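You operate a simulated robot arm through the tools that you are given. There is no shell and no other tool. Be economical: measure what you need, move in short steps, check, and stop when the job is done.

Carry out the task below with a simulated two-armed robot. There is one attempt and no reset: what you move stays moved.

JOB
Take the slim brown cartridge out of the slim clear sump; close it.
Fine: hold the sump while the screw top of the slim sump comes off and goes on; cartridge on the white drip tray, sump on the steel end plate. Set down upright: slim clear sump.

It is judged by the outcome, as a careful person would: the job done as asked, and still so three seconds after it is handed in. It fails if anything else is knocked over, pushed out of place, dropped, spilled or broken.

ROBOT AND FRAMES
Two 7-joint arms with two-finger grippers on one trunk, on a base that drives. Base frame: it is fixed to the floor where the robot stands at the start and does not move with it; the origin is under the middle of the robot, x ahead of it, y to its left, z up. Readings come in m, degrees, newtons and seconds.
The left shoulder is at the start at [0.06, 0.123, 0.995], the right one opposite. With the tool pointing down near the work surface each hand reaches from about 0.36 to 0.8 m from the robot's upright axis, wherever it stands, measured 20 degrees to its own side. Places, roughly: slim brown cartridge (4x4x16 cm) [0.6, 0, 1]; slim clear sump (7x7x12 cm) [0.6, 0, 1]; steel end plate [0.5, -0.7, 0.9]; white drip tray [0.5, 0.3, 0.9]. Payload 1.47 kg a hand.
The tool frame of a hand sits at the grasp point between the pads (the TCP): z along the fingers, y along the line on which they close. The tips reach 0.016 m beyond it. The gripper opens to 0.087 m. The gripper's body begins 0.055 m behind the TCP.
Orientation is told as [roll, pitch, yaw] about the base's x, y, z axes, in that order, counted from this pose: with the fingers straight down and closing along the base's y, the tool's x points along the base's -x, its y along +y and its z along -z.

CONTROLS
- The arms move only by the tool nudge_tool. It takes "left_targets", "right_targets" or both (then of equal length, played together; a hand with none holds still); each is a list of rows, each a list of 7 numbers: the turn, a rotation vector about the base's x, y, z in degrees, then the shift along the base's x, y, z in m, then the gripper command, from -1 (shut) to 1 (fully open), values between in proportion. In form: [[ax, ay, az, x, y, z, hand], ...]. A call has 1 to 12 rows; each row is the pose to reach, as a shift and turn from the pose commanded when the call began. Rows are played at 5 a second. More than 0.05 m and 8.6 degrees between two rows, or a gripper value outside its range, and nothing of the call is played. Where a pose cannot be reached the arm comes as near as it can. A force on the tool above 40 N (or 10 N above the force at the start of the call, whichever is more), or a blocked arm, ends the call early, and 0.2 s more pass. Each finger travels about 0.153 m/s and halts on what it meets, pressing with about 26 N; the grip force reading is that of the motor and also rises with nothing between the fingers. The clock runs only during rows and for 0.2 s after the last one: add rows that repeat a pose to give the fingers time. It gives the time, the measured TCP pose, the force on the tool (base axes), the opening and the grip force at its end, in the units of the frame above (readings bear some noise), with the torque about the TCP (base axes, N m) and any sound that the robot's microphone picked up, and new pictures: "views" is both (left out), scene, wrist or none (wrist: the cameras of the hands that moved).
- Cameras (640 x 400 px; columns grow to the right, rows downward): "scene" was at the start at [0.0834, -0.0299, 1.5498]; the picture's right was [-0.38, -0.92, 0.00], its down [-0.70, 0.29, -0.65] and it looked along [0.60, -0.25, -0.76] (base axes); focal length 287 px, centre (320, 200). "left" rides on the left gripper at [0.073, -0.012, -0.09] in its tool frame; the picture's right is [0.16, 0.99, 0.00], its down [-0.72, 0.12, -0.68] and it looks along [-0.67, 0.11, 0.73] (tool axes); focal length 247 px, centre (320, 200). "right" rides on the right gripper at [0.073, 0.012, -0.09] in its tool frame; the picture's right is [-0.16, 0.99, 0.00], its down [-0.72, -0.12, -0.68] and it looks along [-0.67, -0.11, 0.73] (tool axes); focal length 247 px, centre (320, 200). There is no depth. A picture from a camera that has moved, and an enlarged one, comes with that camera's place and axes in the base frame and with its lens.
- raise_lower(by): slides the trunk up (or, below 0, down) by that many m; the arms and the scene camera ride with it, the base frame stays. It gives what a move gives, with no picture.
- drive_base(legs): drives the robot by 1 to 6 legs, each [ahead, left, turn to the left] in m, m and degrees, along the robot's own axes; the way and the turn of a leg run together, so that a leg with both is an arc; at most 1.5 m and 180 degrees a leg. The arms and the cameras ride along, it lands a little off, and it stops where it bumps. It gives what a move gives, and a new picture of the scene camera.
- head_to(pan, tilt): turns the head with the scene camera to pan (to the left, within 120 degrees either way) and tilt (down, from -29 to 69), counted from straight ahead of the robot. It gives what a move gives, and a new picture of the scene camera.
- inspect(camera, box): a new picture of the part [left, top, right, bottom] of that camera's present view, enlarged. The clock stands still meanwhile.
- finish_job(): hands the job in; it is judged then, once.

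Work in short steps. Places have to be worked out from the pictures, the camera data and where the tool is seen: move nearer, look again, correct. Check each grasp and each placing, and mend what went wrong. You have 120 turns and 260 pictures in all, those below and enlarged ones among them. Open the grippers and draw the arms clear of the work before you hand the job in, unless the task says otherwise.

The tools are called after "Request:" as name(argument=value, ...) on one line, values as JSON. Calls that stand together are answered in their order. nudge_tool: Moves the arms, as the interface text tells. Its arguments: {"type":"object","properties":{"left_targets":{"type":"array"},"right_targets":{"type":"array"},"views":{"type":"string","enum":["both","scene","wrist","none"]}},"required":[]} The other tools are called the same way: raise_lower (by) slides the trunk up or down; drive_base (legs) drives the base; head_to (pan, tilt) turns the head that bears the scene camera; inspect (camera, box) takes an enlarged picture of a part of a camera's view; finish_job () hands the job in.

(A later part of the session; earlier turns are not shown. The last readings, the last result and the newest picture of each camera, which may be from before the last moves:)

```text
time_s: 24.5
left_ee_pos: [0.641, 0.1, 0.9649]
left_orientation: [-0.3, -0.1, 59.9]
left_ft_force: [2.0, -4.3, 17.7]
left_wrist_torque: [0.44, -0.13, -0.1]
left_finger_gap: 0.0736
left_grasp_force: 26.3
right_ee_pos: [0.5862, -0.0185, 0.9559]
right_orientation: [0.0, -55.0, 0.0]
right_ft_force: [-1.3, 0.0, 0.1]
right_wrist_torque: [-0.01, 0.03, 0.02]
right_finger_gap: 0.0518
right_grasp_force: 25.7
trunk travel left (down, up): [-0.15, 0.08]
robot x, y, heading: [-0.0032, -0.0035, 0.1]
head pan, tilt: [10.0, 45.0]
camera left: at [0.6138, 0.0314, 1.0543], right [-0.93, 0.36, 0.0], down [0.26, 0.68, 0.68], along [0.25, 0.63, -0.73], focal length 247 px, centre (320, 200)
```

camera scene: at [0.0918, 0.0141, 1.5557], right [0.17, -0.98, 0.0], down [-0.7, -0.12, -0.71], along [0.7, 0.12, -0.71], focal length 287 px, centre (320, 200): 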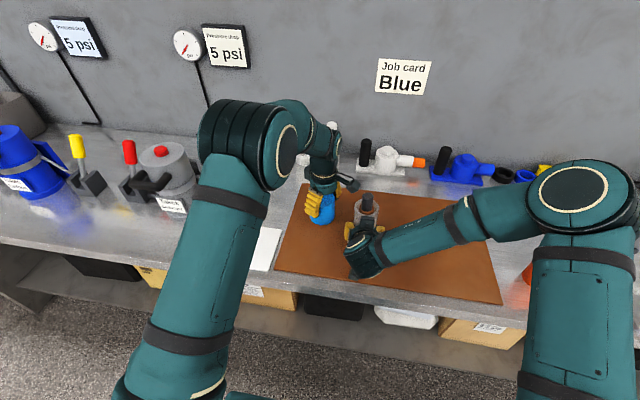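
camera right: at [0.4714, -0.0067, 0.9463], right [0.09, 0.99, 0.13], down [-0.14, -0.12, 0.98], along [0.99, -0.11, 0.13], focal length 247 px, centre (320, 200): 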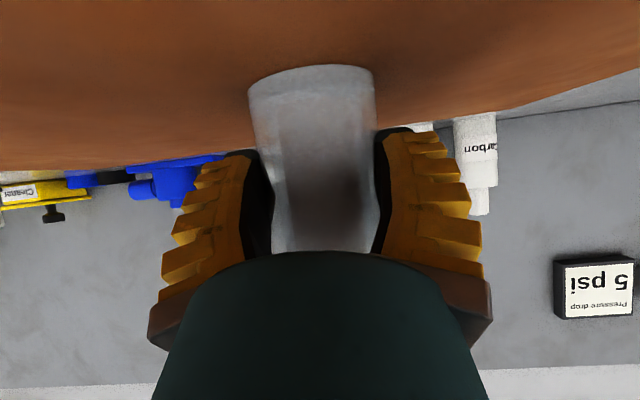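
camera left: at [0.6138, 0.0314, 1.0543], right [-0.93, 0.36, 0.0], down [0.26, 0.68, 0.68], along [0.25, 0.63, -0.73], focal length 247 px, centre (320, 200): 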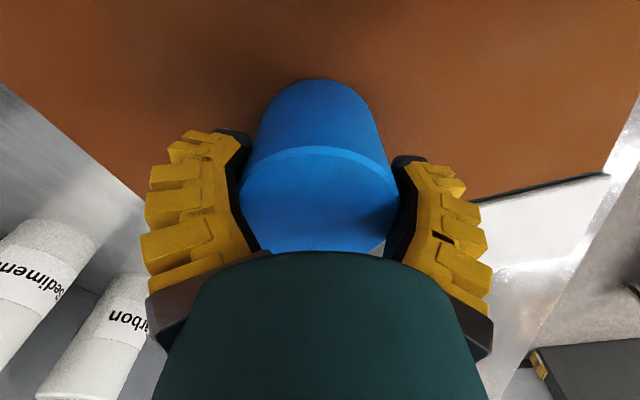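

Contact at about z 0.966 (18 N). I relieve by 2 mm, open, and rise straight up.

Request:
nudge_tool(left_targets=[[0, 0, 0, 0, 0, 0.0025, -1], [0, 0, 0, 0, 0, 0.0025, -0.2], [0, 0, 0, 0, 0, 0.0025, 0.8], [0, 0, 0, 0, 0, 0.0025, 1], [0, 0, 0, 0, 0, 0.0025, 1], [0, 0, 0, 0, 0, 0.03, 1], [0, 0, 0, 0, 0, 0.08, 1], [0, 0, 0, 0, 0, 0.13, 1], [0, 0, 0, 0, 0, 0.18, 1], [0, 0, 0, 0, 0, 0.23, 1], [0, 0, 0, 0, 0, 0.25, 1]])

Request:
inspect(camera="scene", box=[270, 160, 430, 280])

```text
time_s: 26.9
left_ee_pos: [0.6403, 0.1034, 1.2142]
left_orientation: [0.0, 0.1, 60.0]
left_ft_force: [0.1, 0.1, -0.3]
left_wrist_torque: [0.02, -0.01, -0.02]
left_finger_gap: 0.0868
left_grasp_force: 0.0
right_ee_pos: [0.5862, -0.0188, 0.9544]
right_orientation: [0.0, -55.0, 0.0]
right_ft_force: [-0.1, -0.4, -0.4]
right_wrist_torque: [-0.02, -0.02, -0.03]
right_finger_gap: 0.0519
right_grasp_force: 26.3
trunk travel left (down, up): [-0.15, 0.08]
robot x, y, heading: [-0.0002, 0.0029, 0.0]
head pan, tilt: [10.0, 45.0]
camera scene: at [0.0919, 0.014, 1.5556], right [0.17, -0.98, 0.0], down [-0.7, -0.12, -0.71], along [0.7, 0.12, -0.71], focal length 287 px, centre (320, 200)
camera left: at [0.6141, 0.0344, 1.3032], right [-0.93, 0.36, 0.0], down [0.26, 0.68, 0.68], along [0.24, 0.64, -0.73], focal length 247 px, centre (320, 200)
```

scene: 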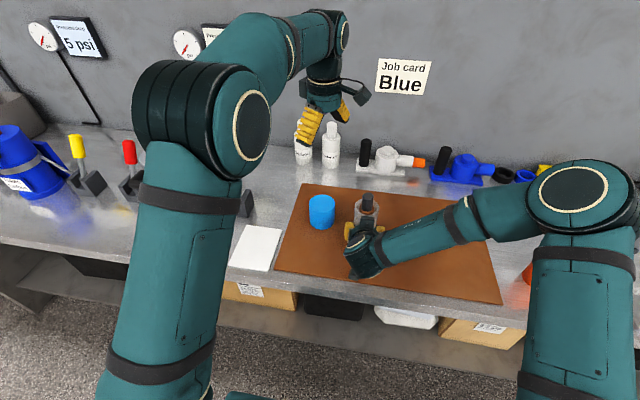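
left: 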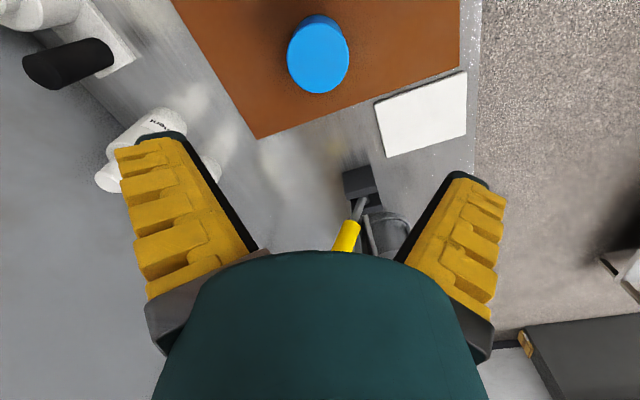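

```text
3.33 times, centred on (350, 220) of scene
camera zoom: at [0.0919, 0.014, 1.5556], right [0.17, -0.98, 0.0], down [-0.7, -0.12, -0.71], along [0.7, 0.12, -0.71], focal length 957 px, centre (220, 133)
```

zoom: 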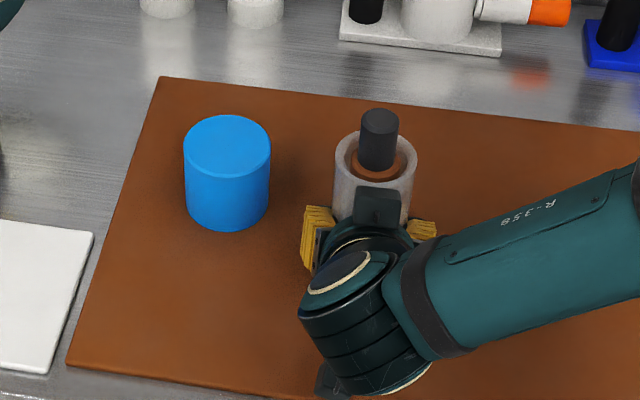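

The cap sits upright on the mat. Next the cartridge knob, at about (0.595,-0.015) with its top near z 1.078 and ~27 mm wide. I move above it with yaw back to 0.

Request:
nudge_tool(left_targets=[[0, 0, -7.5, -0.006, -0.015, 0, 1], [0, 0, -15, -0.012, -0.03, 0, 1], [0, 0, -22.5, -0.018, -0.045, 0, 1], [0, 0, -30, -0.023, -0.06, 0, 1], [0, 0, -37.5, -0.029, -0.075, 0, 1], [0, 0, -45, -0.035, -0.09, 0, 1], [0, 0, -52.5, -0.04, -0.105, -0.01, 1], [0, 0, -60, -0.046, -0.118, -0.03, 1], [0, 0, -60, -0.046, -0.118, -0.04, 1], [0, 0, -60, -0.046, -0.118, -0.04, 1]])

Request:
inspect(camera="left", box=[240, 0, 440, 150])

```text
time_s: 29.1
left_ee_pos: [0.594, -0.0166, 1.1716]
left_orientation: [0.1, 0.0, 0.0]
left_ft_force: [0.3, -0.6, -0.3]
left_wrist_torque: [0.02, -0.01, -0.01]
left_finger_gap: 0.0868
left_grasp_force: 0.1
right_ee_pos: [0.587, -0.0183, 0.9543]
right_orientation: [0.0, -55.0, 0.0]
right_ft_force: [0.4, 0.3, -0.6]
right_wrist_torque: [0.01, 0.05, 0.01]
right_finger_gap: 0.0517
right_grasp_force: 25.8
trunk travel left (down, up): [-0.15, 0.08]
robot x, y, heading: [-0.0001, 0.0003, -0.1]
head pan, tilt: [10.0, 45.0]
camera scene: at [0.0918, 0.0139, 1.5557], right [0.17, -0.98, 0.0], down [-0.7, -0.12, -0.71], along [0.7, 0.12, -0.71], focal length 287 px, centre (320, 200)
camera left: at [0.5213, -0.028, 1.2622], right [-0.16, 0.99, 0.0], down [0.72, 0.12, 0.68], along [0.67, 0.11, -0.73], focal length 247 px, centre (320, 200)
```

scene: 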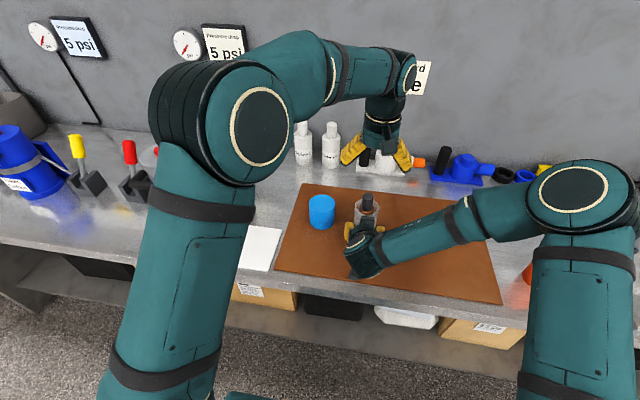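
left: 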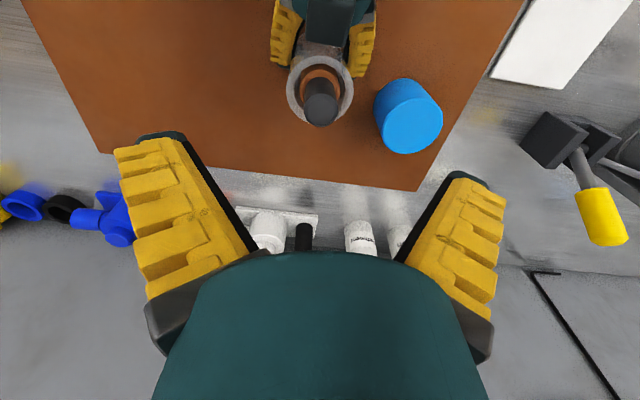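

```text
2.67 times, centred on (340, 75) of left
camera zoom: at [0.5213, -0.028, 1.2622], right [-0.16, 0.99, 0.0], down [0.72, 0.12, 0.68], along [0.67, 0.11, -0.73], focal length 659 px, centre (267, 533)
```

zoom: 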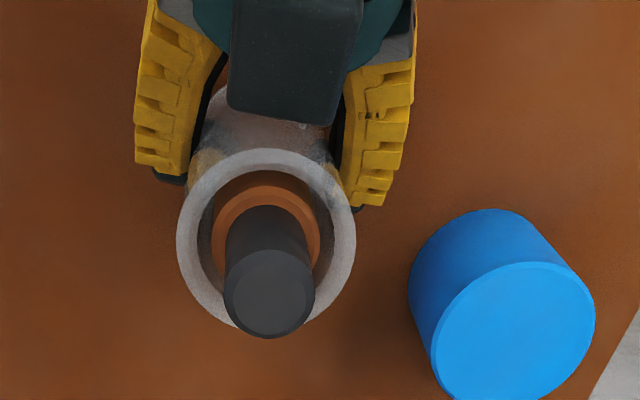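

The knob centre is near (0.598,-0.015). I descend to TCP z≈1.058, keeping the tips above the rim (1.032).

Request:
nudge_tool(left_targets=[[0, 0, 0, 0.003, 0.0015, -0.04, 1], [0, 0, 0, 0.003, 0.0015, -0.08, 1], [0, 0, 0, 0.003, 0.0015, -0.1, 1], [0, 0, 0, 0.003, 0.0015, -0.113, 1], [0, 0, 0, 0.003, 0.0015, -0.113, 1]])

Request:
inspect(camera="scene", box=[310, 150, 430, 270])

```text
time_s: 30.3
left_ee_pos: [0.5964, -0.0144, 1.0595]
left_orientation: [0.0, 0.0, 0.0]
left_ft_force: [0.9, 0.3, -0.7]
left_wrist_torque: [-0.01, -0.01, -0.03]
left_finger_gap: 0.0868
left_grasp_force: 0.1
right_ee_pos: [0.5865, -0.0184, 0.9561]
right_orientation: [0.0, -55.0, 0.0]
right_ft_force: [-0.2, -0.5, -1.1]
right_wrist_torque: [0.0, 0.05, -0.02]
right_finger_gap: 0.0518
right_grasp_force: 25.3
trunk travel left (down, up): [-0.15, 0.08]
robot x, y, heading: [0.0012, -0.0, 0.0]
head pan, tilt: [10.0, 45.0]
camera scene: at [0.0918, 0.0141, 1.5557], right [0.17, -0.98, 0.0], down [-0.7, -0.12, -0.71], along [0.7, 0.12, -0.71], focal length 287 px, centre (320, 200)
camera left: at [0.5243, -0.026, 1.1484], right [-0.16, 0.99, 0.0], down [0.72, 0.12, 0.68], along [0.67, 0.11, -0.73], focal length 247 px, centre (320, 200)
```

scene: 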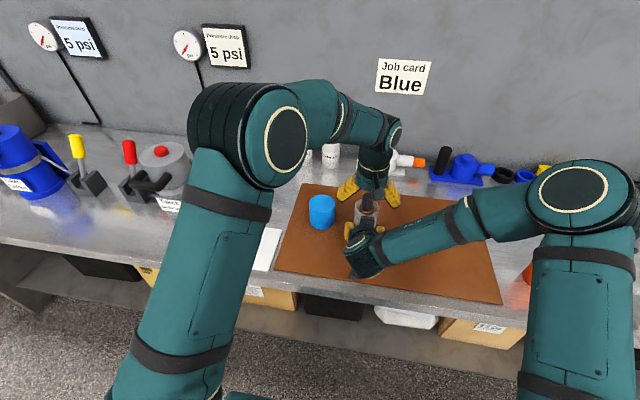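
left: 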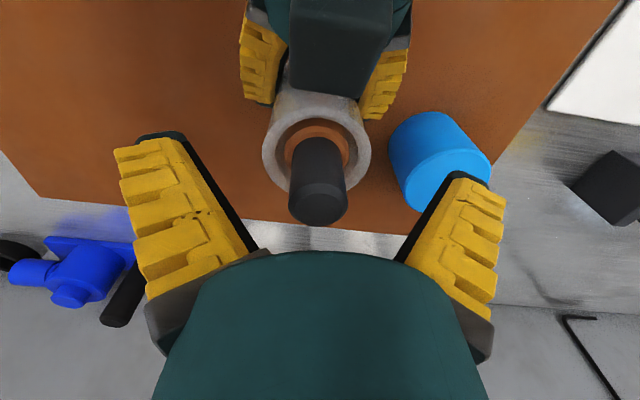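

```text
3.33 times, centred on (370, 210) of scene
camera zoom: at [0.0918, 0.0141, 1.5557], right [0.17, -0.98, 0.0], down [-0.7, -0.12, -0.71], along [0.7, 0.12, -0.71], focal length 957 px, centre (153, 167)
```

zoom: 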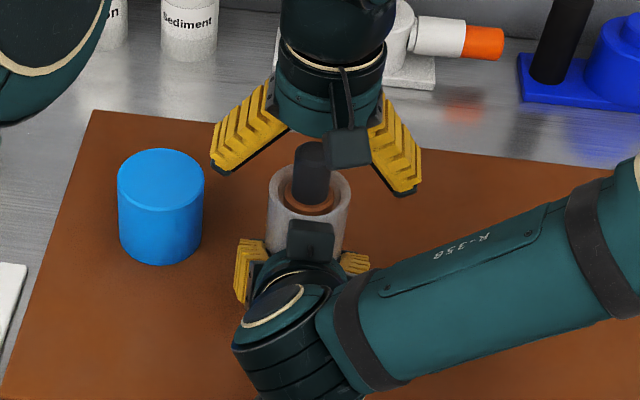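

The knob is between the fingers at TCP depth. I close the left gripper on it.

Request:
nudge_tool(left_targets=[[0, 0, 0, -0.001, 0, 0, 0.5], [0, 0, 0, -0.001, 0, 0, 0], [0, 0, 0, -0.001, 0, 0, -0.5], [0, 0, 0, -0.001, 0, 0, -1], [0, 0, 0, -0.001, 0, 0, -1], [0, 0, 0, -0.001, 0, 0, -1]], views="wrist")

```text
time_s: 31.7
left_ee_pos: [0.5969, -0.015, 1.0598]
left_orientation: [0.1, -0.1, 0.0]
left_ft_force: [0.8, 0.6, 7.6]
left_wrist_torque: [-0.07, -0.34, -0.01]
left_finger_gap: 0.0227
left_grasp_force: 26.2
right_ee_pos: [0.5878, -0.0185, 0.9548]
right_orientation: [0.0, -55.0, 0.0]
right_ft_force: [0.0, 0.9, -3.9]
right_wrist_torque: [0.13, 0.11, 0.01]
right_finger_gap: 0.0519
right_grasp_force: 25.8
trunk travel left (down, up): [-0.15, 0.08]
robot x, y, heading: [-0.0019, -0.0006, -0.1]
head pan, tilt: [10.0, 45.0]
camera left: at [0.5235, -0.026, 1.1492], right [-0.16, 0.99, 0.0], down [0.72, 0.12, 0.68], along [0.67, 0.11, -0.73], focal length 247 px, centre (320, 200)
```

left: 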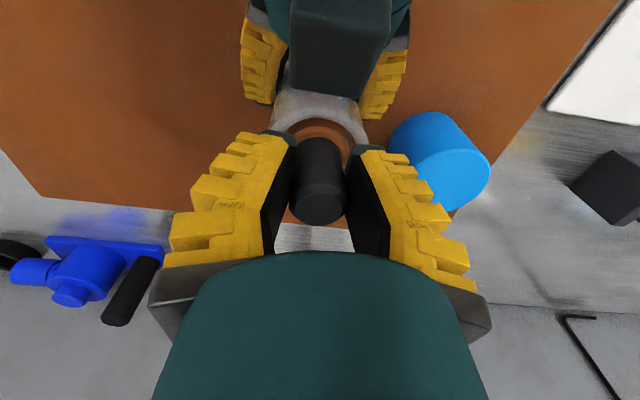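

Gripped at 23 mm gap. I lift straight up slowly, watching for side forces.

Request:
nudge_tool(left_targets=[[0, 0, 0, 0, 0, 0.004, -1], [0, 0, 0, 0, 0, 0.012, -1], [0, 0, 0, 0, 0, 0.024, -1], [0, 0, 0, 0, 0, 0.038, -1], [0, 0, 0, 0, 0, 0.052, -1]], views="wrist")

```text
time_s: 32.9
left_ee_pos: [0.5979, -0.0157, 1.1114]
left_orientation: [0.0, 0.0, 0.0]
left_ft_force: [-0.6, -0.6, -0.7]
left_wrist_torque: [0.05, -0.03, 0.0]
left_finger_gap: 0.0186
left_grasp_force: 26.0
right_ee_pos: [0.5857, -0.0183, 0.9557]
right_orientation: [-0.1, -55.0, 0.0]
right_ft_force: [0.3, 0.0, -0.2]
right_wrist_torque: [-0.02, 0.04, 0.03]
right_finger_gap: 0.052
right_grasp_force: 25.4
trunk travel left (down, up): [-0.15, 0.08]
robot x, y, heading: [-0.0008, 0.0031, -0.1]
head pan, tilt: [10.0, 45.0]
camera left: at [0.5239, -0.0265, 1.2015], right [-0.16, 0.99, 0.0], down [0.72, 0.12, 0.68], along [0.67, 0.11, -0.73], focal length 247 px, centre (320, 200)
```

left: 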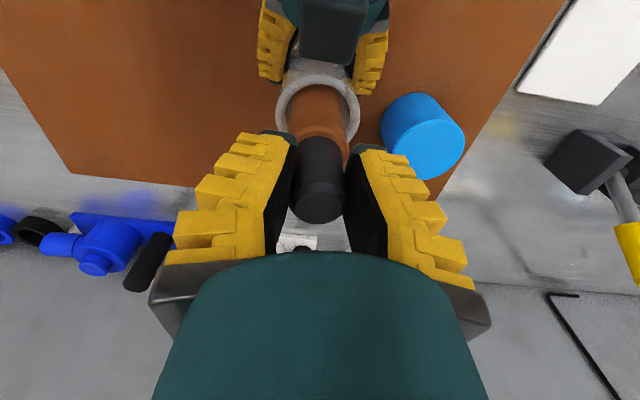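

The cartridge is rising freely. I continue up to clear the rim.

Request:
nudge_tool(left_targets=[[0, 0, 0, 0, 0, 0.025, -1], [0, 0, 0, 0, 0, 0.05, -1], [0, 0, 0, 0, 0, 0.075, -1], [0, 0, 0, 0, 0, 0.1, -1], [0, 0, 0, 0, 0, 0.12, -1], [0, 0, 0, 0, 0, 0.12, -1]])

Request:
inspect(camera="scene", box=[310, 100, 430, 250])

```text
time_s: 34.3
left_ee_pos: [0.5989, -0.0141, 1.2318]
left_orientation: [0.1, 0.1, 0.1]
left_ft_force: [0.0, -0.7, -1.2]
left_wrist_torque: [0.03, 0.01, 0.0]
left_finger_gap: 0.0186
left_grasp_force: 25.9
right_ee_pos: [0.5862, -0.0184, 0.9549]
right_orientation: [0.1, -55.0, 0.0]
right_ft_force: [0.9, -0.5, -0.6]
right_wrist_torque: [0.03, 0.05, 0.0]
right_finger_gap: 0.0518
right_grasp_force: 25.9
trunk travel left (down, up): [-0.15, 0.08]
robot x, y, heading: [-0.0023, 0.0005, -0.1]
head pan, tilt: [10.0, 45.0]
camera scene: at [0.092, 0.014, 1.5556], right [0.17, -0.98, 0.0], down [-0.7, -0.12, -0.71], along [0.7, 0.12, -0.71], focal length 287 px, centre (320, 200)
camera left: at [0.5238, -0.0257, 1.3215], right [-0.16, 0.99, 0.0], down [0.72, 0.12, 0.68], along [0.67, 0.11, -0.73], focal length 247 px, centre (320, 200)
```

scene: 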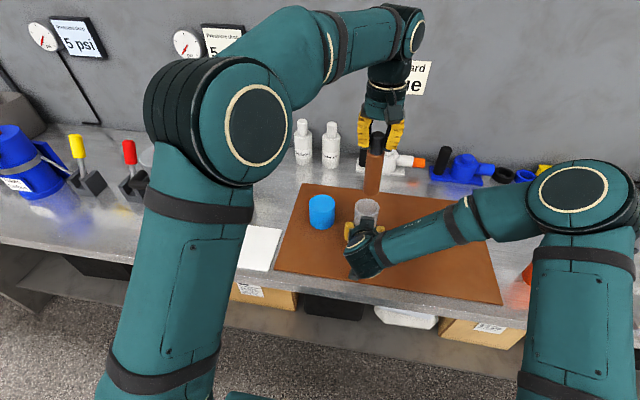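
left: 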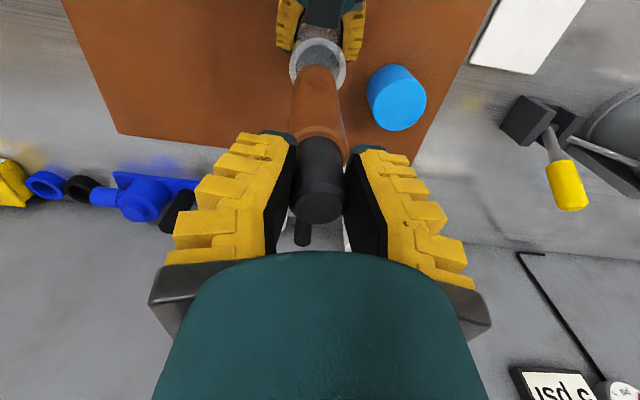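

```text
2.67 times, centred on (370, 175) of scene
camera zoom: at [0.092, 0.014, 1.5556], right [0.17, -0.98, 0.0], down [-0.7, -0.12, -0.71], along [0.7, 0.12, -0.71], focal length 765 px, centre (187, 267)
```

zoom: 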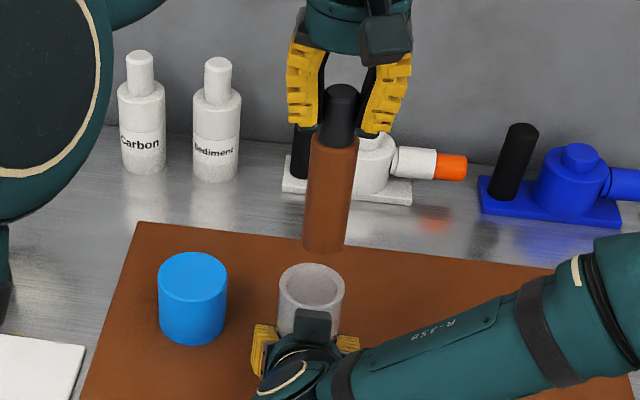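

The cartridge is out and hangs with its bottom ~0.145 m below the TCP. I carry it over the tray centre (0.521,0.261) and lower most of the way.

Request:
nudge_tool(left_targets=[[0, 0, 0, -0.011, 0.04, 0, -1], [0, 0, 0, -0.022, 0.08, 0, -1], [0, 0, 0, -0.034, 0.12, 0, -1], [0, 0, 0, -0.045, 0.16, 0, -1], [0, 0, 0, -0.056, 0.2, 0, -1], [0, 0, 0, -0.067, 0.24, 0, -1], [0, 0, 0, -0.078, 0.275, 0, -1], [0, 0, 0, -0.078, 0.275, -0.04, -1], [0, 0, 0, -0.078, 0.275, -0.08, -1], [0, 0, 0, -0.078, 0.275, -0.12, -1], [0, 0, 0, -0.078, 0.275, -0.14, -1], [0, 0, 0, -0.078, 0.275, -0.14, -1]])

Request:
head_to(pan=35, tilt=50)

```text
time_s: 36.9
left_ee_pos: [0.519, 0.261, 1.0899]
left_orientation: [-0.1, 0.1, 0.0]
left_ft_force: [-0.2, 0.2, -0.6]
left_wrist_torque: [0.04, -0.02, -0.02]
left_finger_gap: 0.0188
left_grasp_force: 26.1
right_ee_pos: [0.5859, -0.0191, 0.9556]
right_orientation: [0.0, -54.9, 0.0]
right_ft_force: [0.4, 0.0, 0.5]
right_wrist_torque: [0.05, 0.06, 0.03]
right_finger_gap: 0.0521
right_grasp_force: 25.8
trunk travel left (down, up): [-0.15, 0.08]
robot x, y, heading: [0.0013, 0.0001, -0.0]
head pan, tilt: [10.0, 45.0]
camera scene: at [0.0918, 0.014, 1.5557], right [0.17, -0.98, 0.0], down [-0.7, -0.12, -0.71], along [0.7, 0.12, -0.71], focal length 287 px, centre (320, 200)
camera left: at [0.4456, 0.2494, 1.1806], right [-0.16, 0.99, 0.0], down [0.72, 0.12, 0.68], along [0.67, 0.11, -0.73], focal length 247 px, centre (320, 200)
```

scene: 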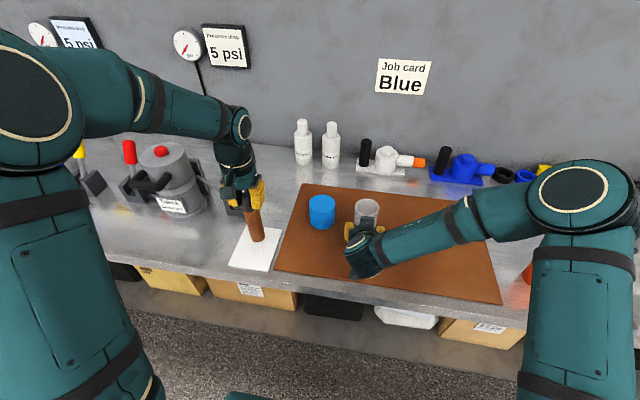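
left: 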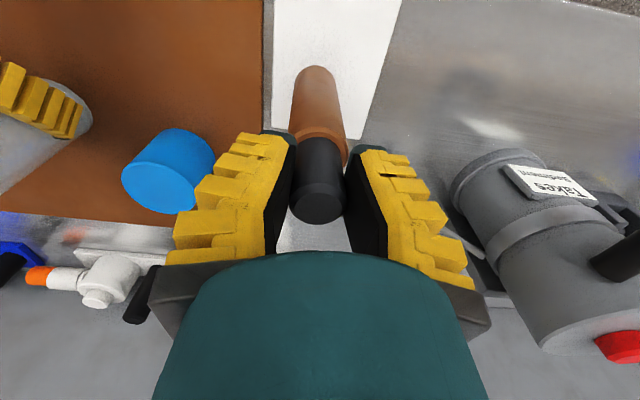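

```text
time_s: 37.8
left_ee_pos: [0.519, 0.2607, 1.0909]
left_orientation: [0.0, 0.0, 0.1]
left_ft_force: [-0.1, 0.0, -0.7]
left_wrist_torque: [0.02, -0.01, 0.01]
left_finger_gap: 0.0189
left_grasp_force: 25.9
right_ee_pos: [0.5864, -0.0194, 0.9556]
right_orientation: [0.0, -55.0, 0.1]
right_ft_force: [-1.3, 0.1, -0.2]
right_wrist_torque: [0.01, 0.04, -0.01]
right_finger_gap: 0.0518
right_grasp_force: 26.0
trunk travel left (down, up): [-0.15, 0.08]
robot x, y, heading: [0.0009, -0.0005, -0.1]
head pan, tilt: [35.0, 50.0]
camera scene: at [0.0749, 0.044, 1.5488], right [0.57, -0.82, 0.0], down [-0.63, -0.44, -0.64], along [0.53, 0.37, -0.77], focal length 287 px, centre (320, 200)
```

scene: 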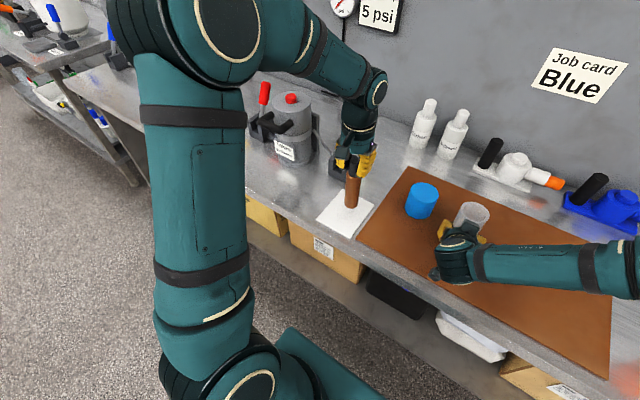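

The cartridge is above the tray. I zoom to check tilt and clearance to the yellow-lever block.

Request:
inspect(camera="scene", box=[300, 120, 420, 250])

```text
3.08 times, centred on (360, 185) of scene
camera zoom: at [0.0749, 0.044, 1.5488], right [0.57, -0.82, 0.0], down [-0.63, -0.44, -0.64], along [0.53, 0.37, -0.77], focal length 883 px, centre (197, 246)
```

zoom: 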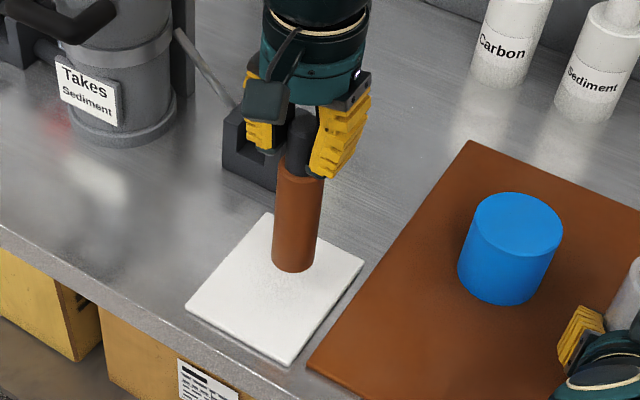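

Clear of the block and upright. I lower in small steps until contact.

Request:
nudge_tool(left_targets=[[0, 0, 0, -0.006, 0, -0.008, -1], [0, 0, 0, -0.006, 0, -0.014, -1], [0, 0, 0, -0.006, 0, -0.018, -1], [0, 0, 0, -0.006, 0, -0.02, -1], [0, 0, 0, -0.006, 0, -0.022, -1], [0, 0, 0, -0.006, 0, -0.024, -1]], views="none")

```text
time_s: 39.2
left_ee_pos: [0.5141, 0.2593, 1.0677]
left_orientation: [0.1, -0.1, 0.1]
left_ft_force: [-0.3, 0.0, -0.5]
left_wrist_torque: [0.0, -0.02, 0.03]
left_finger_gap: 0.0189
left_grasp_force: 25.9
right_ee_pos: [0.5865, -0.0176, 0.9545]
right_orientation: [0.0, -55.0, 0.1]
right_ft_force: [0.0, 0.2, 0.2]
right_wrist_torque: [0.01, 0.01, 0.01]
right_finger_gap: 0.0517
right_grasp_force: 25.8
trunk travel left (down, up): [-0.15, 0.08]
robot x, y, heading: [0.0008, -0.0015, 0.0]
head pan, tilt: [35.0, 50.0]
```

No contact yet; continuing.

Request:
nudge_tool(left_targets=[[0, 0, 0, 0, 0, -0.002, -1], [0, 0, 0, 0, 0, -0.004, -1], [0, 0, 0, 0, 0, -0.006, -1], [0, 0, 0, 0, 0, -0.008, -1], [0, 0, 0, 0, 0, -0.01, -1]], views="none")

Request:
inspect(camera="scene", box=[300, 120, 420, 250])

```text
time_s: 40.4
left_ee_pos: [0.5134, 0.2597, 1.057]
left_orientation: [0.0, -0.1, 0.0]
left_ft_force: [-0.2, -0.2, -0.7]
left_wrist_torque: [-0.01, 0.0, -0.01]
left_finger_gap: 0.019
left_grasp_force: 26.3
right_ee_pos: [0.5866, -0.0177, 0.9558]
right_orientation: [0.0, -55.0, 0.0]
right_ft_force: [-0.1, 0.1, 0.4]
right_wrist_torque: [0.03, 0.05, 0.0]
right_finger_gap: 0.0522
right_grasp_force: 26.1
trunk travel left (down, up): [-0.15, 0.08]
robot x, y, heading: [-0.0001, 0.002, 0.1]
head pan, tilt: [35.0, 50.0]
```

```text
3.08 times, centred on (360, 185) of scene
camera zoom: at [0.0749, 0.0441, 1.5487], right [0.57, -0.82, 0.0], down [-0.63, -0.44, -0.64], along [0.53, 0.37, -0.77], focal length 883 px, centre (197, 246)
```

zoom: 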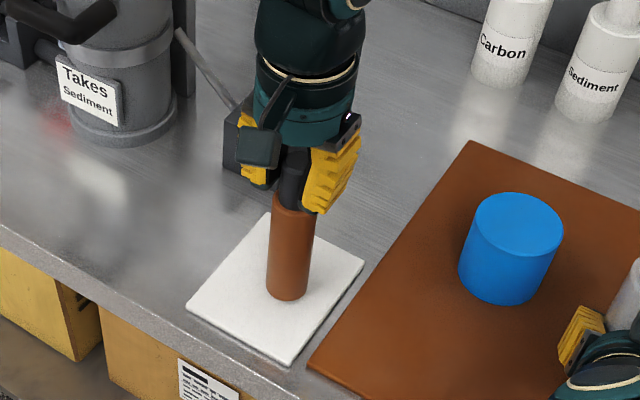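

The bottom is at about 0.92, a few mm above the tray. I continue down.

Request:
nudge_tool(left_targets=[[0, 0, 0, 0, 0, -0.002, -1], [0, 0, 0, 0, 0, -0.004, -1], [0, 0, 0, 0, 0, -0.006, -1], [0, 0, 0, 0, 0, -0.008, -1]], views="none")

```text
time_s: 41.4
left_ee_pos: [0.5132, 0.2602, 1.0519]
left_orientation: [0.0, -0.2, 0.0]
left_ft_force: [-1.8, -1.0, 12.8]
left_wrist_torque: [-0.01, 0.07, -0.06]
left_finger_gap: 0.02
left_grasp_force: 26.1
right_ee_pos: [0.5859, -0.0186, 0.956]
right_orientation: [0.1, -55.0, 0.1]
right_ft_force: [0.5, -0.2, -0.7]
right_wrist_torque: [-0.04, 0.04, 0.03]
right_finger_gap: 0.0519
right_grasp_force: 25.8
trunk travel left (down, up): [-0.15, 0.08]
robot x, y, heading: [0.0038, -0.0023, -0.0]
head pan, tilt: [35.0, 50.0]
```

Contact (13 N). I relax 1 mm, open gently, and check before rising.

Request:
nudge_tool(left_targets=[[0, 0, 0, 0, 0, 0.0015, -1], [0, 0, 0, 0, 0, 0.0015, -0.52], [0, 0, 0, 0, 0, 0.0015, -0.45], [0, 0, 0, 0, 0, 0.0015, -0.3], [0, 0, 0, 0, 0, 0.0015, 0], [0, 0, 0, 0, 0, 0.0015, 0.4], [0, 0, 0, 0, 0, 0.0015, 0.6]], views="scene")

```text
time_s: 43.0
left_ee_pos: [0.5141, 0.26, 1.0509]
left_orientation: [0.0, 0.0, -0.1]
left_ft_force: [-0.5, -0.3, -0.4]
left_wrist_torque: [-0.02, 0.02, 0.0]
left_finger_gap: 0.073
left_grasp_force: 2.3
right_ee_pos: [0.5881, -0.0184, 0.9549]
right_orientation: [0.0, -55.0, 0.0]
right_ft_force: [-0.5, -0.2, -0.8]
right_wrist_torque: [0.0, 0.03, -0.04]
right_finger_gap: 0.0519
right_grasp_force: 25.9
trunk travel left (down, up): [-0.15, 0.08]
robot x, y, heading: [0.0011, 0.0015, 0.2]
head pan, tilt: [35.0, 50.0]
camera scene: at [0.0748, 0.0441, 1.5487], right [0.57, -0.82, 0.0], down [-0.63, -0.44, -0.64], along [0.53, 0.37, -0.77], focal length 287 px, centre (320, 200)
```

scene: 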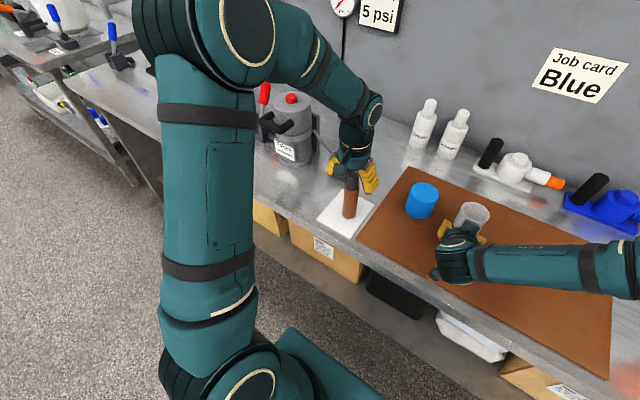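

The cartridge stands on the tray. I rise straight up above it with the hand open.

Request:
nudge_tool(left_targets=[[0, 0, 0, 0, 0, 0.02, 0.7], [0, 0, 0, 0, 0, 0.06, 0.8], [0, 0, 0, 0, 0, 0.1, 1], [0, 0, 0, 0, 0, 0.15, 1], [0, 0, 0, 0, 0, 0.165, 1], [0, 0, 0, 0, 0, 0.165, 1]])

Request:
inspect(camera="scene", box=[300, 120, 420, 250])

```text
time_s: 44.4
left_ee_pos: [0.5137, 0.2584, 1.2155]
left_orientation: [0.0, 0.0, 0.0]
left_ft_force: [-0.4, -0.8, -0.1]
left_wrist_torque: [-0.03, 0.0, 0.04]
left_finger_gap: 0.0872
left_grasp_force: 0.0
right_ee_pos: [0.5861, -0.0188, 0.9544]
right_orientation: [0.0, -55.0, 0.0]
right_ft_force: [0.1, 0.8, -0.5]
right_wrist_torque: [0.02, 0.04, -0.02]
right_finger_gap: 0.052
right_grasp_force: 25.8
trunk travel left (down, up): [-0.15, 0.08]
robot x, y, heading: [-0.0013, -0.0039, 0.1]
head pan, tilt: [35.0, 50.0]
camera scene: at [0.0747, 0.044, 1.5487], right [0.57, -0.82, 0.0], down [-0.63, -0.44, -0.64], along [0.53, 0.37, -0.77], focal length 287 px, centre (320, 200)
camera left: at [0.4402, 0.2483, 1.3062], right [-0.16, 0.99, 0.0], down [0.72, 0.12, 0.68], along [0.67, 0.11, -0.73], focal length 247 px, centre (320, 200)
```

scene: 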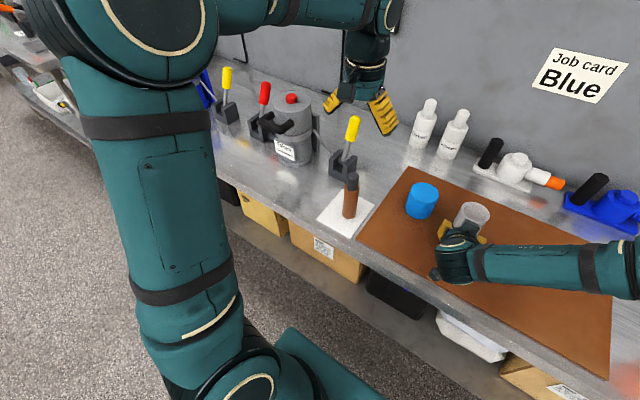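
left: 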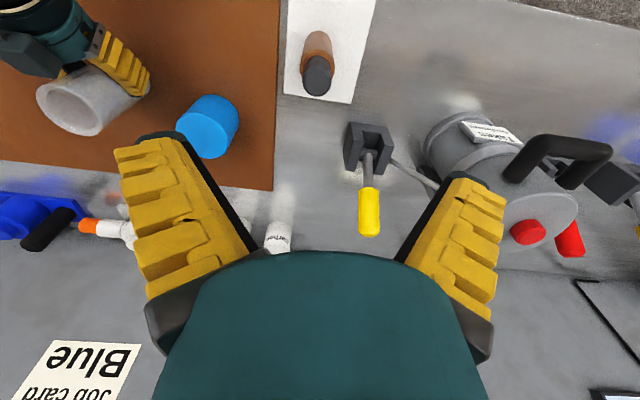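

```text
3.08 times, centred on (360, 185) of scene
camera zoom: at [0.0747, 0.044, 1.5487], right [0.57, -0.82, 0.0], down [-0.63, -0.44, -0.64], along [0.53, 0.37, -0.77], focal length 883 px, centre (197, 246)
```

zoom: 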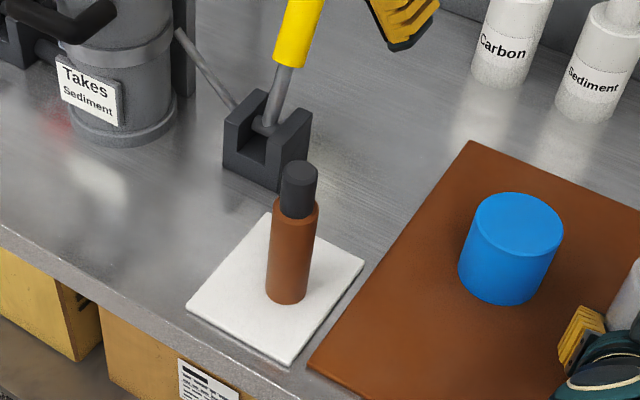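

Cartridge stands well on the tray. Now I bring the left hand back above the cap at (0.641,0.101), yaw +60 as it was when released.

Request:
nudge_tool(left_targets=[[0, 0, 7.5, 0.016, -0.02, 0, 1], [0, 0, 15, 0.032, -0.04, 0, 1], [0, 0, 22.5, 0.048, -0.06, 0, 1], [0, 0, 30, 0.064, -0.08, 0, 1], [0, 0, 37.5, 0.08, -0.1, 0, 1], [0, 0, 45, 0.096, -0.12, 0, 1], [0, 0, 52.5, 0.112, -0.14, 0, 1], [0, 0, 60, 0.127, -0.158, 0, 1], [0, 0, 60, 0.127, -0.158, -0.04, 1], [0, 0, 60, 0.127, -0.158, -0.08, 1], [0, 0, 60, 0.127, -0.158, -0.12, 1], [0, 0, 60, 0.127, -0.158, -0.12, 1]], views="wrist")

Request:
head_to(pan=10, tilt=45)

```text
time_s: 47.0
left_ee_pos: [0.6402, 0.1015, 1.0966]
left_orientation: [0.0, 0.0, 60.0]
left_ft_force: [0.6, -0.3, -0.5]
left_wrist_torque: [-0.01, -0.02, 0.02]
left_finger_gap: 0.087
left_grasp_force: 0.2
right_ee_pos: [0.5853, -0.0185, 0.9558]
right_orientation: [0.0, -54.9, -0.1]
right_ft_force: [-0.2, -0.6, 0.4]
right_wrist_torque: [-0.01, 0.01, 0.03]
right_finger_gap: 0.052
right_grasp_force: 25.6
trunk travel left (down, up): [-0.15, 0.08]
robot x, y, heading: [-0.0026, 0.0027, 0.2]
head pan, tilt: [35.0, 50.0]
camera left: at [0.6138, 0.0334, 1.1863], right [-0.93, 0.36, 0.0], down [0.26, 0.69, 0.68], along [0.24, 0.64, -0.73], focal length 247 px, centre (320, 200)
```

left: 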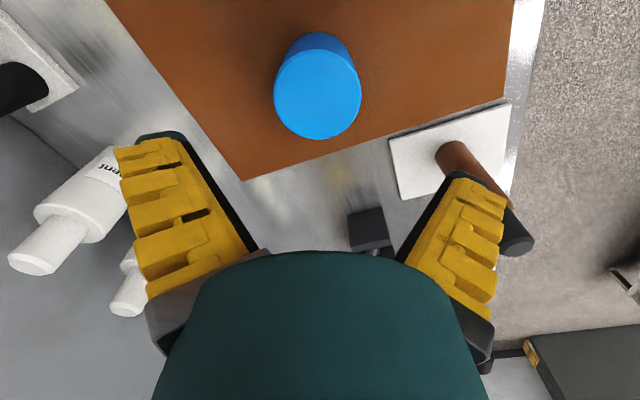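

```text
time_s: 47.9
left_ee_pos: [0.6401, 0.1012, 1.097]
left_orientation: [0.0, 0.0, 60.0]
left_ft_force: [-1.0, -0.6, -1.5]
left_wrist_torque: [0.04, 0.01, 0.02]
left_finger_gap: 0.0868
left_grasp_force: 0.0
right_ee_pos: [0.5873, -0.0187, 0.9535]
right_orientation: [0.0, -55.0, 0.1]
right_ft_force: [0.4, 0.2, 0.9]
right_wrist_torque: [0.03, 0.01, -0.03]
right_finger_gap: 0.052
right_grasp_force: 26.0
trunk travel left (down, up): [-0.15, 0.08]
robot x, y, heading: [-0.0046, 0.0009, 0.1]
head pan, tilt: [10.0, 45.0]
camera scene: at [0.0918, 0.0141, 1.5556], right [0.17, -0.98, 0.0], down [-0.7, -0.12, -0.71], along [0.7, 0.12, -0.71], focal length 287 px, centre (320, 200)
```

scene: 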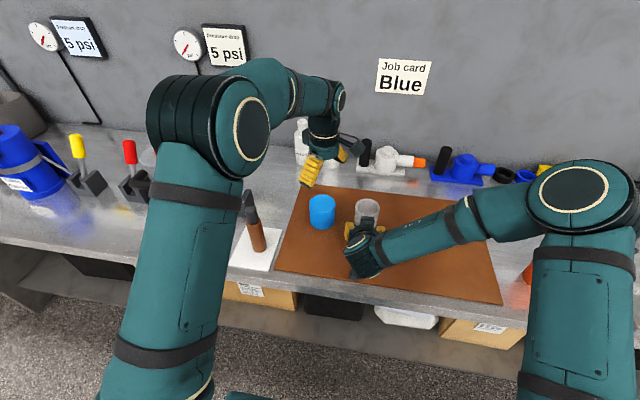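

The cap is centred below. I descend to z 0.966 and grip it.

Request:
nudge_tool(left_targets=[[0, 0, 0, 0, -0.001, -0.045, 1], [0, 0, 0, 0, -0.001, -0.09, 1], [0, 0, 0, 0, -0.001, -0.115, 1], [0, 0, 0, 0, -0.001, -0.13, 1], [0, 0, 0, 0, -0.001, -0.13, 0.75], [0, 0, 0, 0, -0.001, -0.13, 0.5], [0, 0, 0, 0, -0.001, -0.13, 0], [0, 0, 0, 0, -0.001, -0.13, -1], [0, 0, 0, 0, -0.001, -0.13, -1], [0, 0, 0, 0, -0.001, -0.13, -1]], views="wrist")

```text
time_s: 50.1
left_ee_pos: [0.6416, 0.1008, 0.9668]
left_orientation: [0.0, -0.1, 59.9]
left_ft_force: [-0.3, 0.0, 0.8]
left_wrist_torque: [0.01, 0.0, 0.0]
left_finger_gap: 0.071
left_grasp_force: 25.5
right_ee_pos: [0.5879, -0.019, 0.956]
right_orientation: [0.0, -55.0, -0.1]
right_ft_force: [0.4, -0.1, 0.8]
right_wrist_torque: [0.01, 0.04, 0.02]
right_finger_gap: 0.0516
right_grasp_force: 26.0
trunk travel left (down, up): [-0.15, 0.08]
robot x, y, heading: [-0.0017, -0.002, -0.2]
head pan, tilt: [10.0, 45.0]
camera left: at [0.6142, 0.032, 1.0567], right [-0.93, 0.36, 0.0], down [0.26, 0.68, 0.68], along [0.24, 0.64, -0.73], focal length 247 px, centre (320, 200)
```

left: 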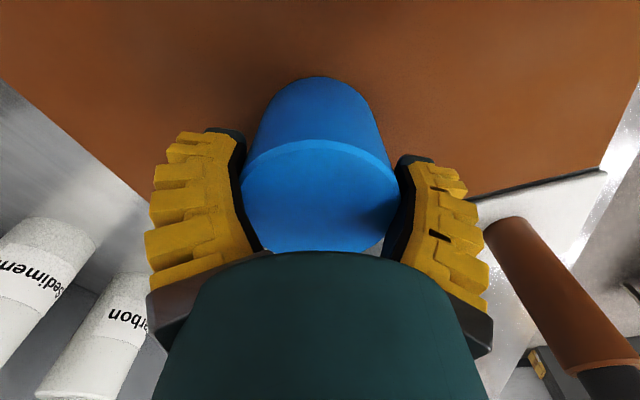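

Gripped cleanly (gap 0.071). I lift and carry the cap back above the sump axis at (0.596,-0.0155).

Request:
nudge_tool(left_targets=[[0, 0, 0, 0, 0, 0.04, -1], [0, 0, 0, 0, 0, 0.08, -1], [0, 0, 0, 0, 0, 0.12, -1], [0, 0, 0, 0, 0, 0.16, -1], [0, 0, 0, 0, 0, 0.19, -1], [0, 0, 0, -0.015, -0.04, 0.19, -1], [0, 0, 0, -0.03, -0.08, 0.19, -1], [0, 0, 0, -0.045, -0.1165, 0.19, -1], [0, 0, 0, -0.045, -0.1165, 0.17, -1], [0, 0, 0, -0.045, -0.1165, 0.15, -1], [0, 0, 0, -0.045, -0.1165, 0.15, -1]])

Request:
inspect(camera="scene", box=[310, 130, 430, 260])

```text
time_s: 52.5
left_ee_pos: [0.5939, -0.0162, 1.1165]
left_orientation: [0.0, 0.1, 60.0]
left_ft_force: [-0.1, 0.1, -0.9]
left_wrist_torque: [-0.02, -0.01, 0.01]
left_finger_gap: 0.0714
left_grasp_force: 25.7
right_ee_pos: [0.5869, -0.0175, 0.955]
right_orientation: [0.0, -55.0, -0.1]
right_ft_force: [-0.1, -0.1, -0.2]
right_wrist_torque: [-0.04, 0.02, 0.01]
right_finger_gap: 0.052
right_grasp_force: 26.3
trunk travel left (down, up): [-0.15, 0.08]
robot x, y, heading: [0.0036, 0.0005, -0.1]
head pan, tilt: [10.0, 45.0]
camera scene: at [0.0919, 0.0143, 1.5557], right [0.17, -0.98, 0.0], down [-0.7, -0.12, -0.71], along [0.7, 0.12, -0.71], focal length 287 px, centre (320, 200)
camera left: at [0.5678, -0.084, 1.2067], right [-0.93, 0.36, 0.0], down [0.26, 0.68, 0.68], along [0.24, 0.64, -0.73], focal length 247 px, centre (320, 200)
```

scene: 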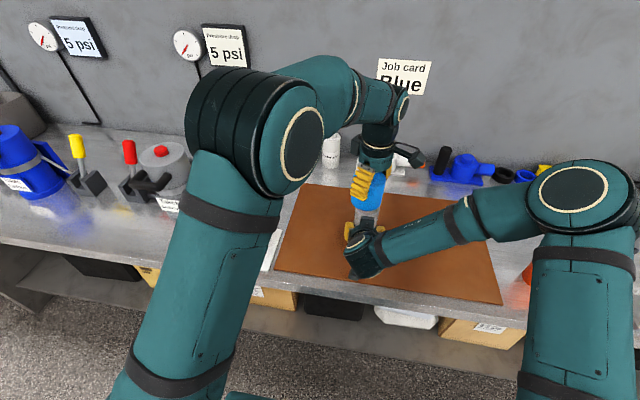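
left: 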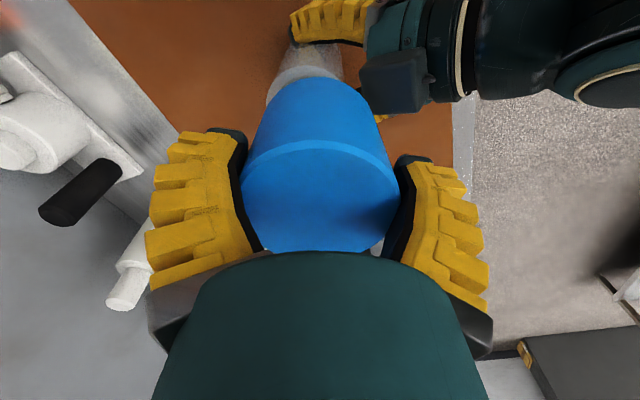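

```text
3.08 times, centred on (370, 195) of scene
camera zoom: at [0.0919, 0.0143, 1.5557], right [0.17, -0.98, 0.0], down [-0.7, -0.12, -0.71], along [0.7, 0.12, -0.71], focal length 883 px, centre (166, 215)
```

zoom: 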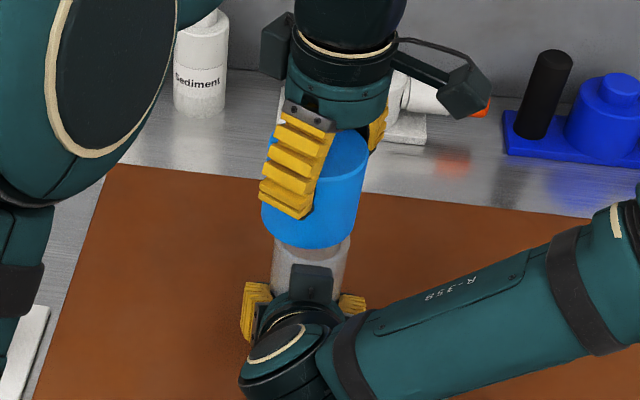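

The cap is above the sump. I trim +1.5 mm in x and lower until it meets the thread.

Request:
nudge_tool(left_targets=[[0, 0, 0, 0.0015, 0.0005, -0.008, -1], [0, 0, 0, 0.0015, 0.0005, -0.016, -1], [0, 0, 0, 0.0015, 0.0005, -0.024, -1], [0, 0, 0, 0.0015, 0.0005, -0.03, -1], [0, 0, 0, 0.0015, 0.0005, -0.034, -1], [0, 0, 0, 0.0015, 0.0005, -0.036, -1]], views="wrist")

```text
time_s: 53.9
left_ee_pos: [0.5959, -0.0148, 1.0809]
left_orientation: [-0.1, 0.0, 60.1]
left_ft_force: [10.3, -2.5, 19.5]
left_wrist_torque: [-0.22, -0.93, 0.06]
left_finger_gap: 0.0751
left_grasp_force: 26.0
right_ee_pos: [0.5854, -0.0169, 0.9546]
right_orientation: [0.1, -54.9, -0.1]
right_ft_force: [-12.6, 2.7, -16.1]
right_wrist_torque: [-0.01, -0.08, 0.12]
right_finger_gap: 0.052
right_grasp_force: 26.1
trunk travel left (down, up): [-0.15, 0.08]
robot x, y, heading: [0.0015, -0.0022, -0.1]
head pan, tilt: [10.0, 45.0]
camera left: at [0.5694, -0.0833, 1.17], right [-0.93, 0.36, 0.0], down [0.26, 0.69, 0.68], along [0.24, 0.64, -0.73], focal length 247 px, centre (320, 200)
```

left: 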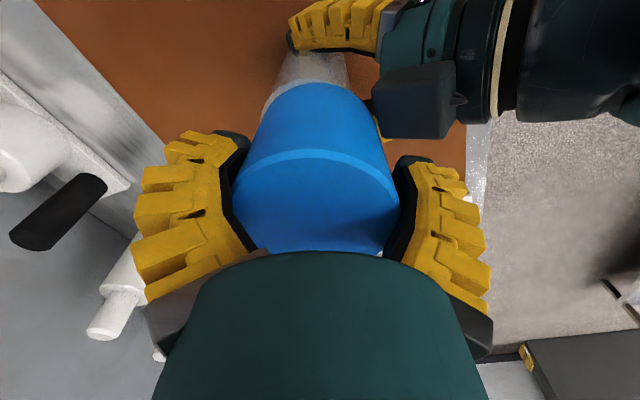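

Contact early, at 1.081: the cap rests on the rim off-centre, with the sump showing further toward +x. I lift 10 mm and look closely.

Request:
nudge_tool(left_targets=[[0, 0, 0, 0, 0, 0.006, -1], [0, 0, 0, 0, 0, 0.014, -1], [0, 0, 0, 0, 0, 0.014, -1]], views="none")

Request:
inspect(camera="left", box=[220, 30, 420, 260])

Request:
inspect(camera="scene", box=[325, 150, 405, 250])

```text
time_s: 54.7
left_ee_pos: [0.5963, -0.0155, 1.0931]
left_orientation: [0.2, 0.1, 60.0]
left_ft_force: [1.3, -0.5, -0.6]
left_wrist_torque: [0.02, 0.04, 0.0]
left_finger_gap: 0.0722
left_grasp_force: 25.7
right_ee_pos: [0.5876, -0.0188, 0.9565]
right_orientation: [0.0, -55.0, -0.1]
right_ft_force: [-0.5, -0.2, -1.2]
right_wrist_torque: [-0.01, 0.01, -0.02]
right_finger_gap: 0.0518
right_grasp_force: 26.1
trunk travel left (down, up): [-0.15, 0.08]
robot x, y, heading: [-0.0022, 0.0014, -0.0]
head pan, tilt: [10.0, 45.0]
```

```text
1.74 times, centred on (320, 145) of left
camera zoom: at [0.569, -0.0836, 1.1829], right [-0.93, 0.36, 0.0], down [0.26, 0.68, 0.68], along [0.24, 0.64, -0.73], focal length 430 px, centre (320, 296)
```

zoom: 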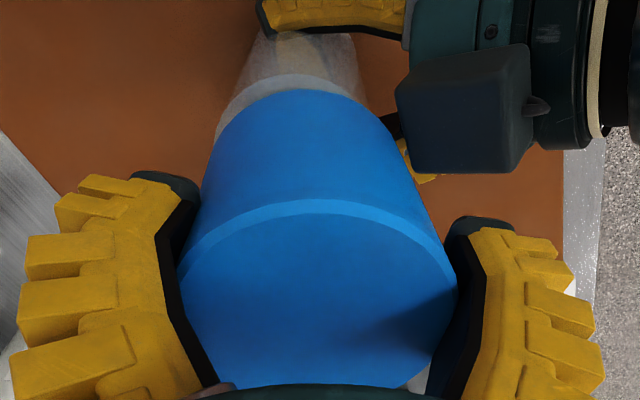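

```text
4.00 times, centred on (365, 200) of scene
camera zoom: at [0.0919, 0.014, 1.5556], right [0.17, -0.98, 0.0], down [-0.7, -0.12, -0.71], along [0.7, 0.12, -0.71], focal length 1148 px, centre (140, 200)
```

zoom: 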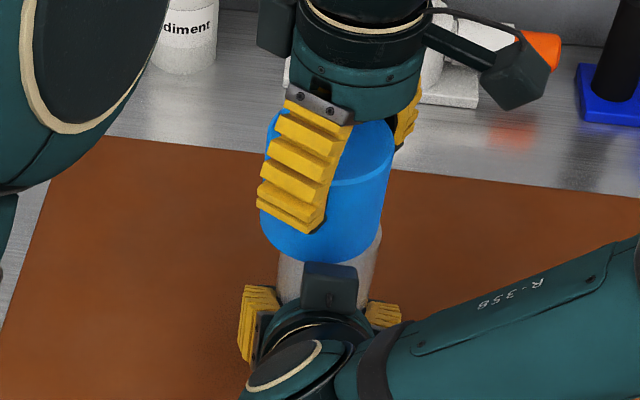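

Comparing cap and rim in both views, the cap should move about +1.5 mm in x and −4 mm in y. I apply that and check again.

Request:
nudge_tool(left_targets=[[0, 0, 0, 0.0015, -0.004, 0, -1], [0, 0, 0, 0.0015, -0.004, -0.004, -1], [0, 0, 0, 0.0015, -0.004, -0.004, -1]], views="none")

Request:
inspect(camera="left", box=[220, 30, 420, 260])

Request:
inspect(camera="scene", box=[325, 150, 405, 250])

```text
time_s: 55.5
left_ee_pos: [0.5985, -0.0189, 1.0895]
left_orientation: [-0.1, 0.1, 60.0]
left_ft_force: [0.2, 0.4, -1.3]
left_wrist_torque: [-0.02, -0.03, 0.0]
left_finger_gap: 0.0721
left_grasp_force: 26.3
right_ee_pos: [0.5871, -0.0178, 0.9562]
right_orientation: [0.0, -55.0, 0.0]
right_ft_force: [0.3, 0.4, -1.3]
right_wrist_torque: [0.01, 0.0, 0.01]
right_finger_gap: 0.0518
right_grasp_force: 25.7
trunk travel left (down, up): [-0.15, 0.08]
robot x, y, heading: [-0.0015, 0.0019, -0.1]
head pan, tilt: [10.0, 45.0]
```

```text
1.74 times, centred on (320, 145) of left
camera zoom: at [0.5711, -0.0875, 1.1795], right [-0.93, 0.36, 0.0], down [0.26, 0.68, 0.68], along [0.24, 0.64, -0.73], focal length 430 px, centre (320, 296)
```

zoom: 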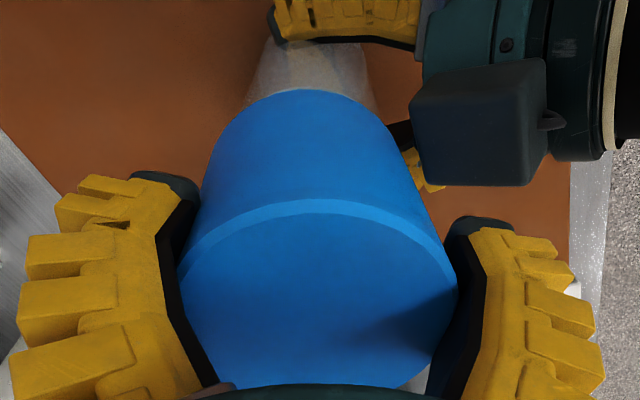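

```text
4.00 times, centred on (365, 200) of scene
camera zoom: at [0.0918, 0.014, 1.5557], right [0.17, -0.98, 0.0], down [-0.7, -0.12, -0.71], along [0.7, 0.12, -0.71], focal length 1148 px, centre (140, 200)
```

zoom: 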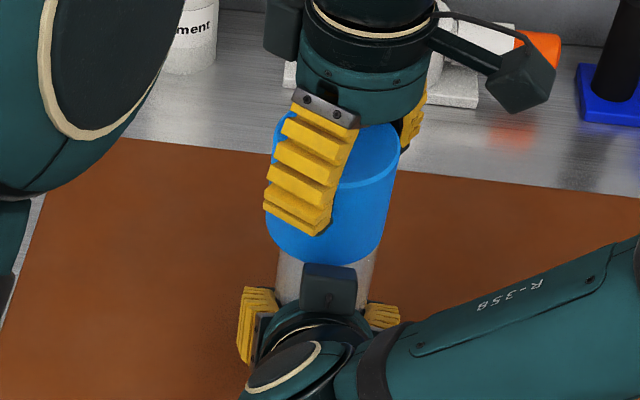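

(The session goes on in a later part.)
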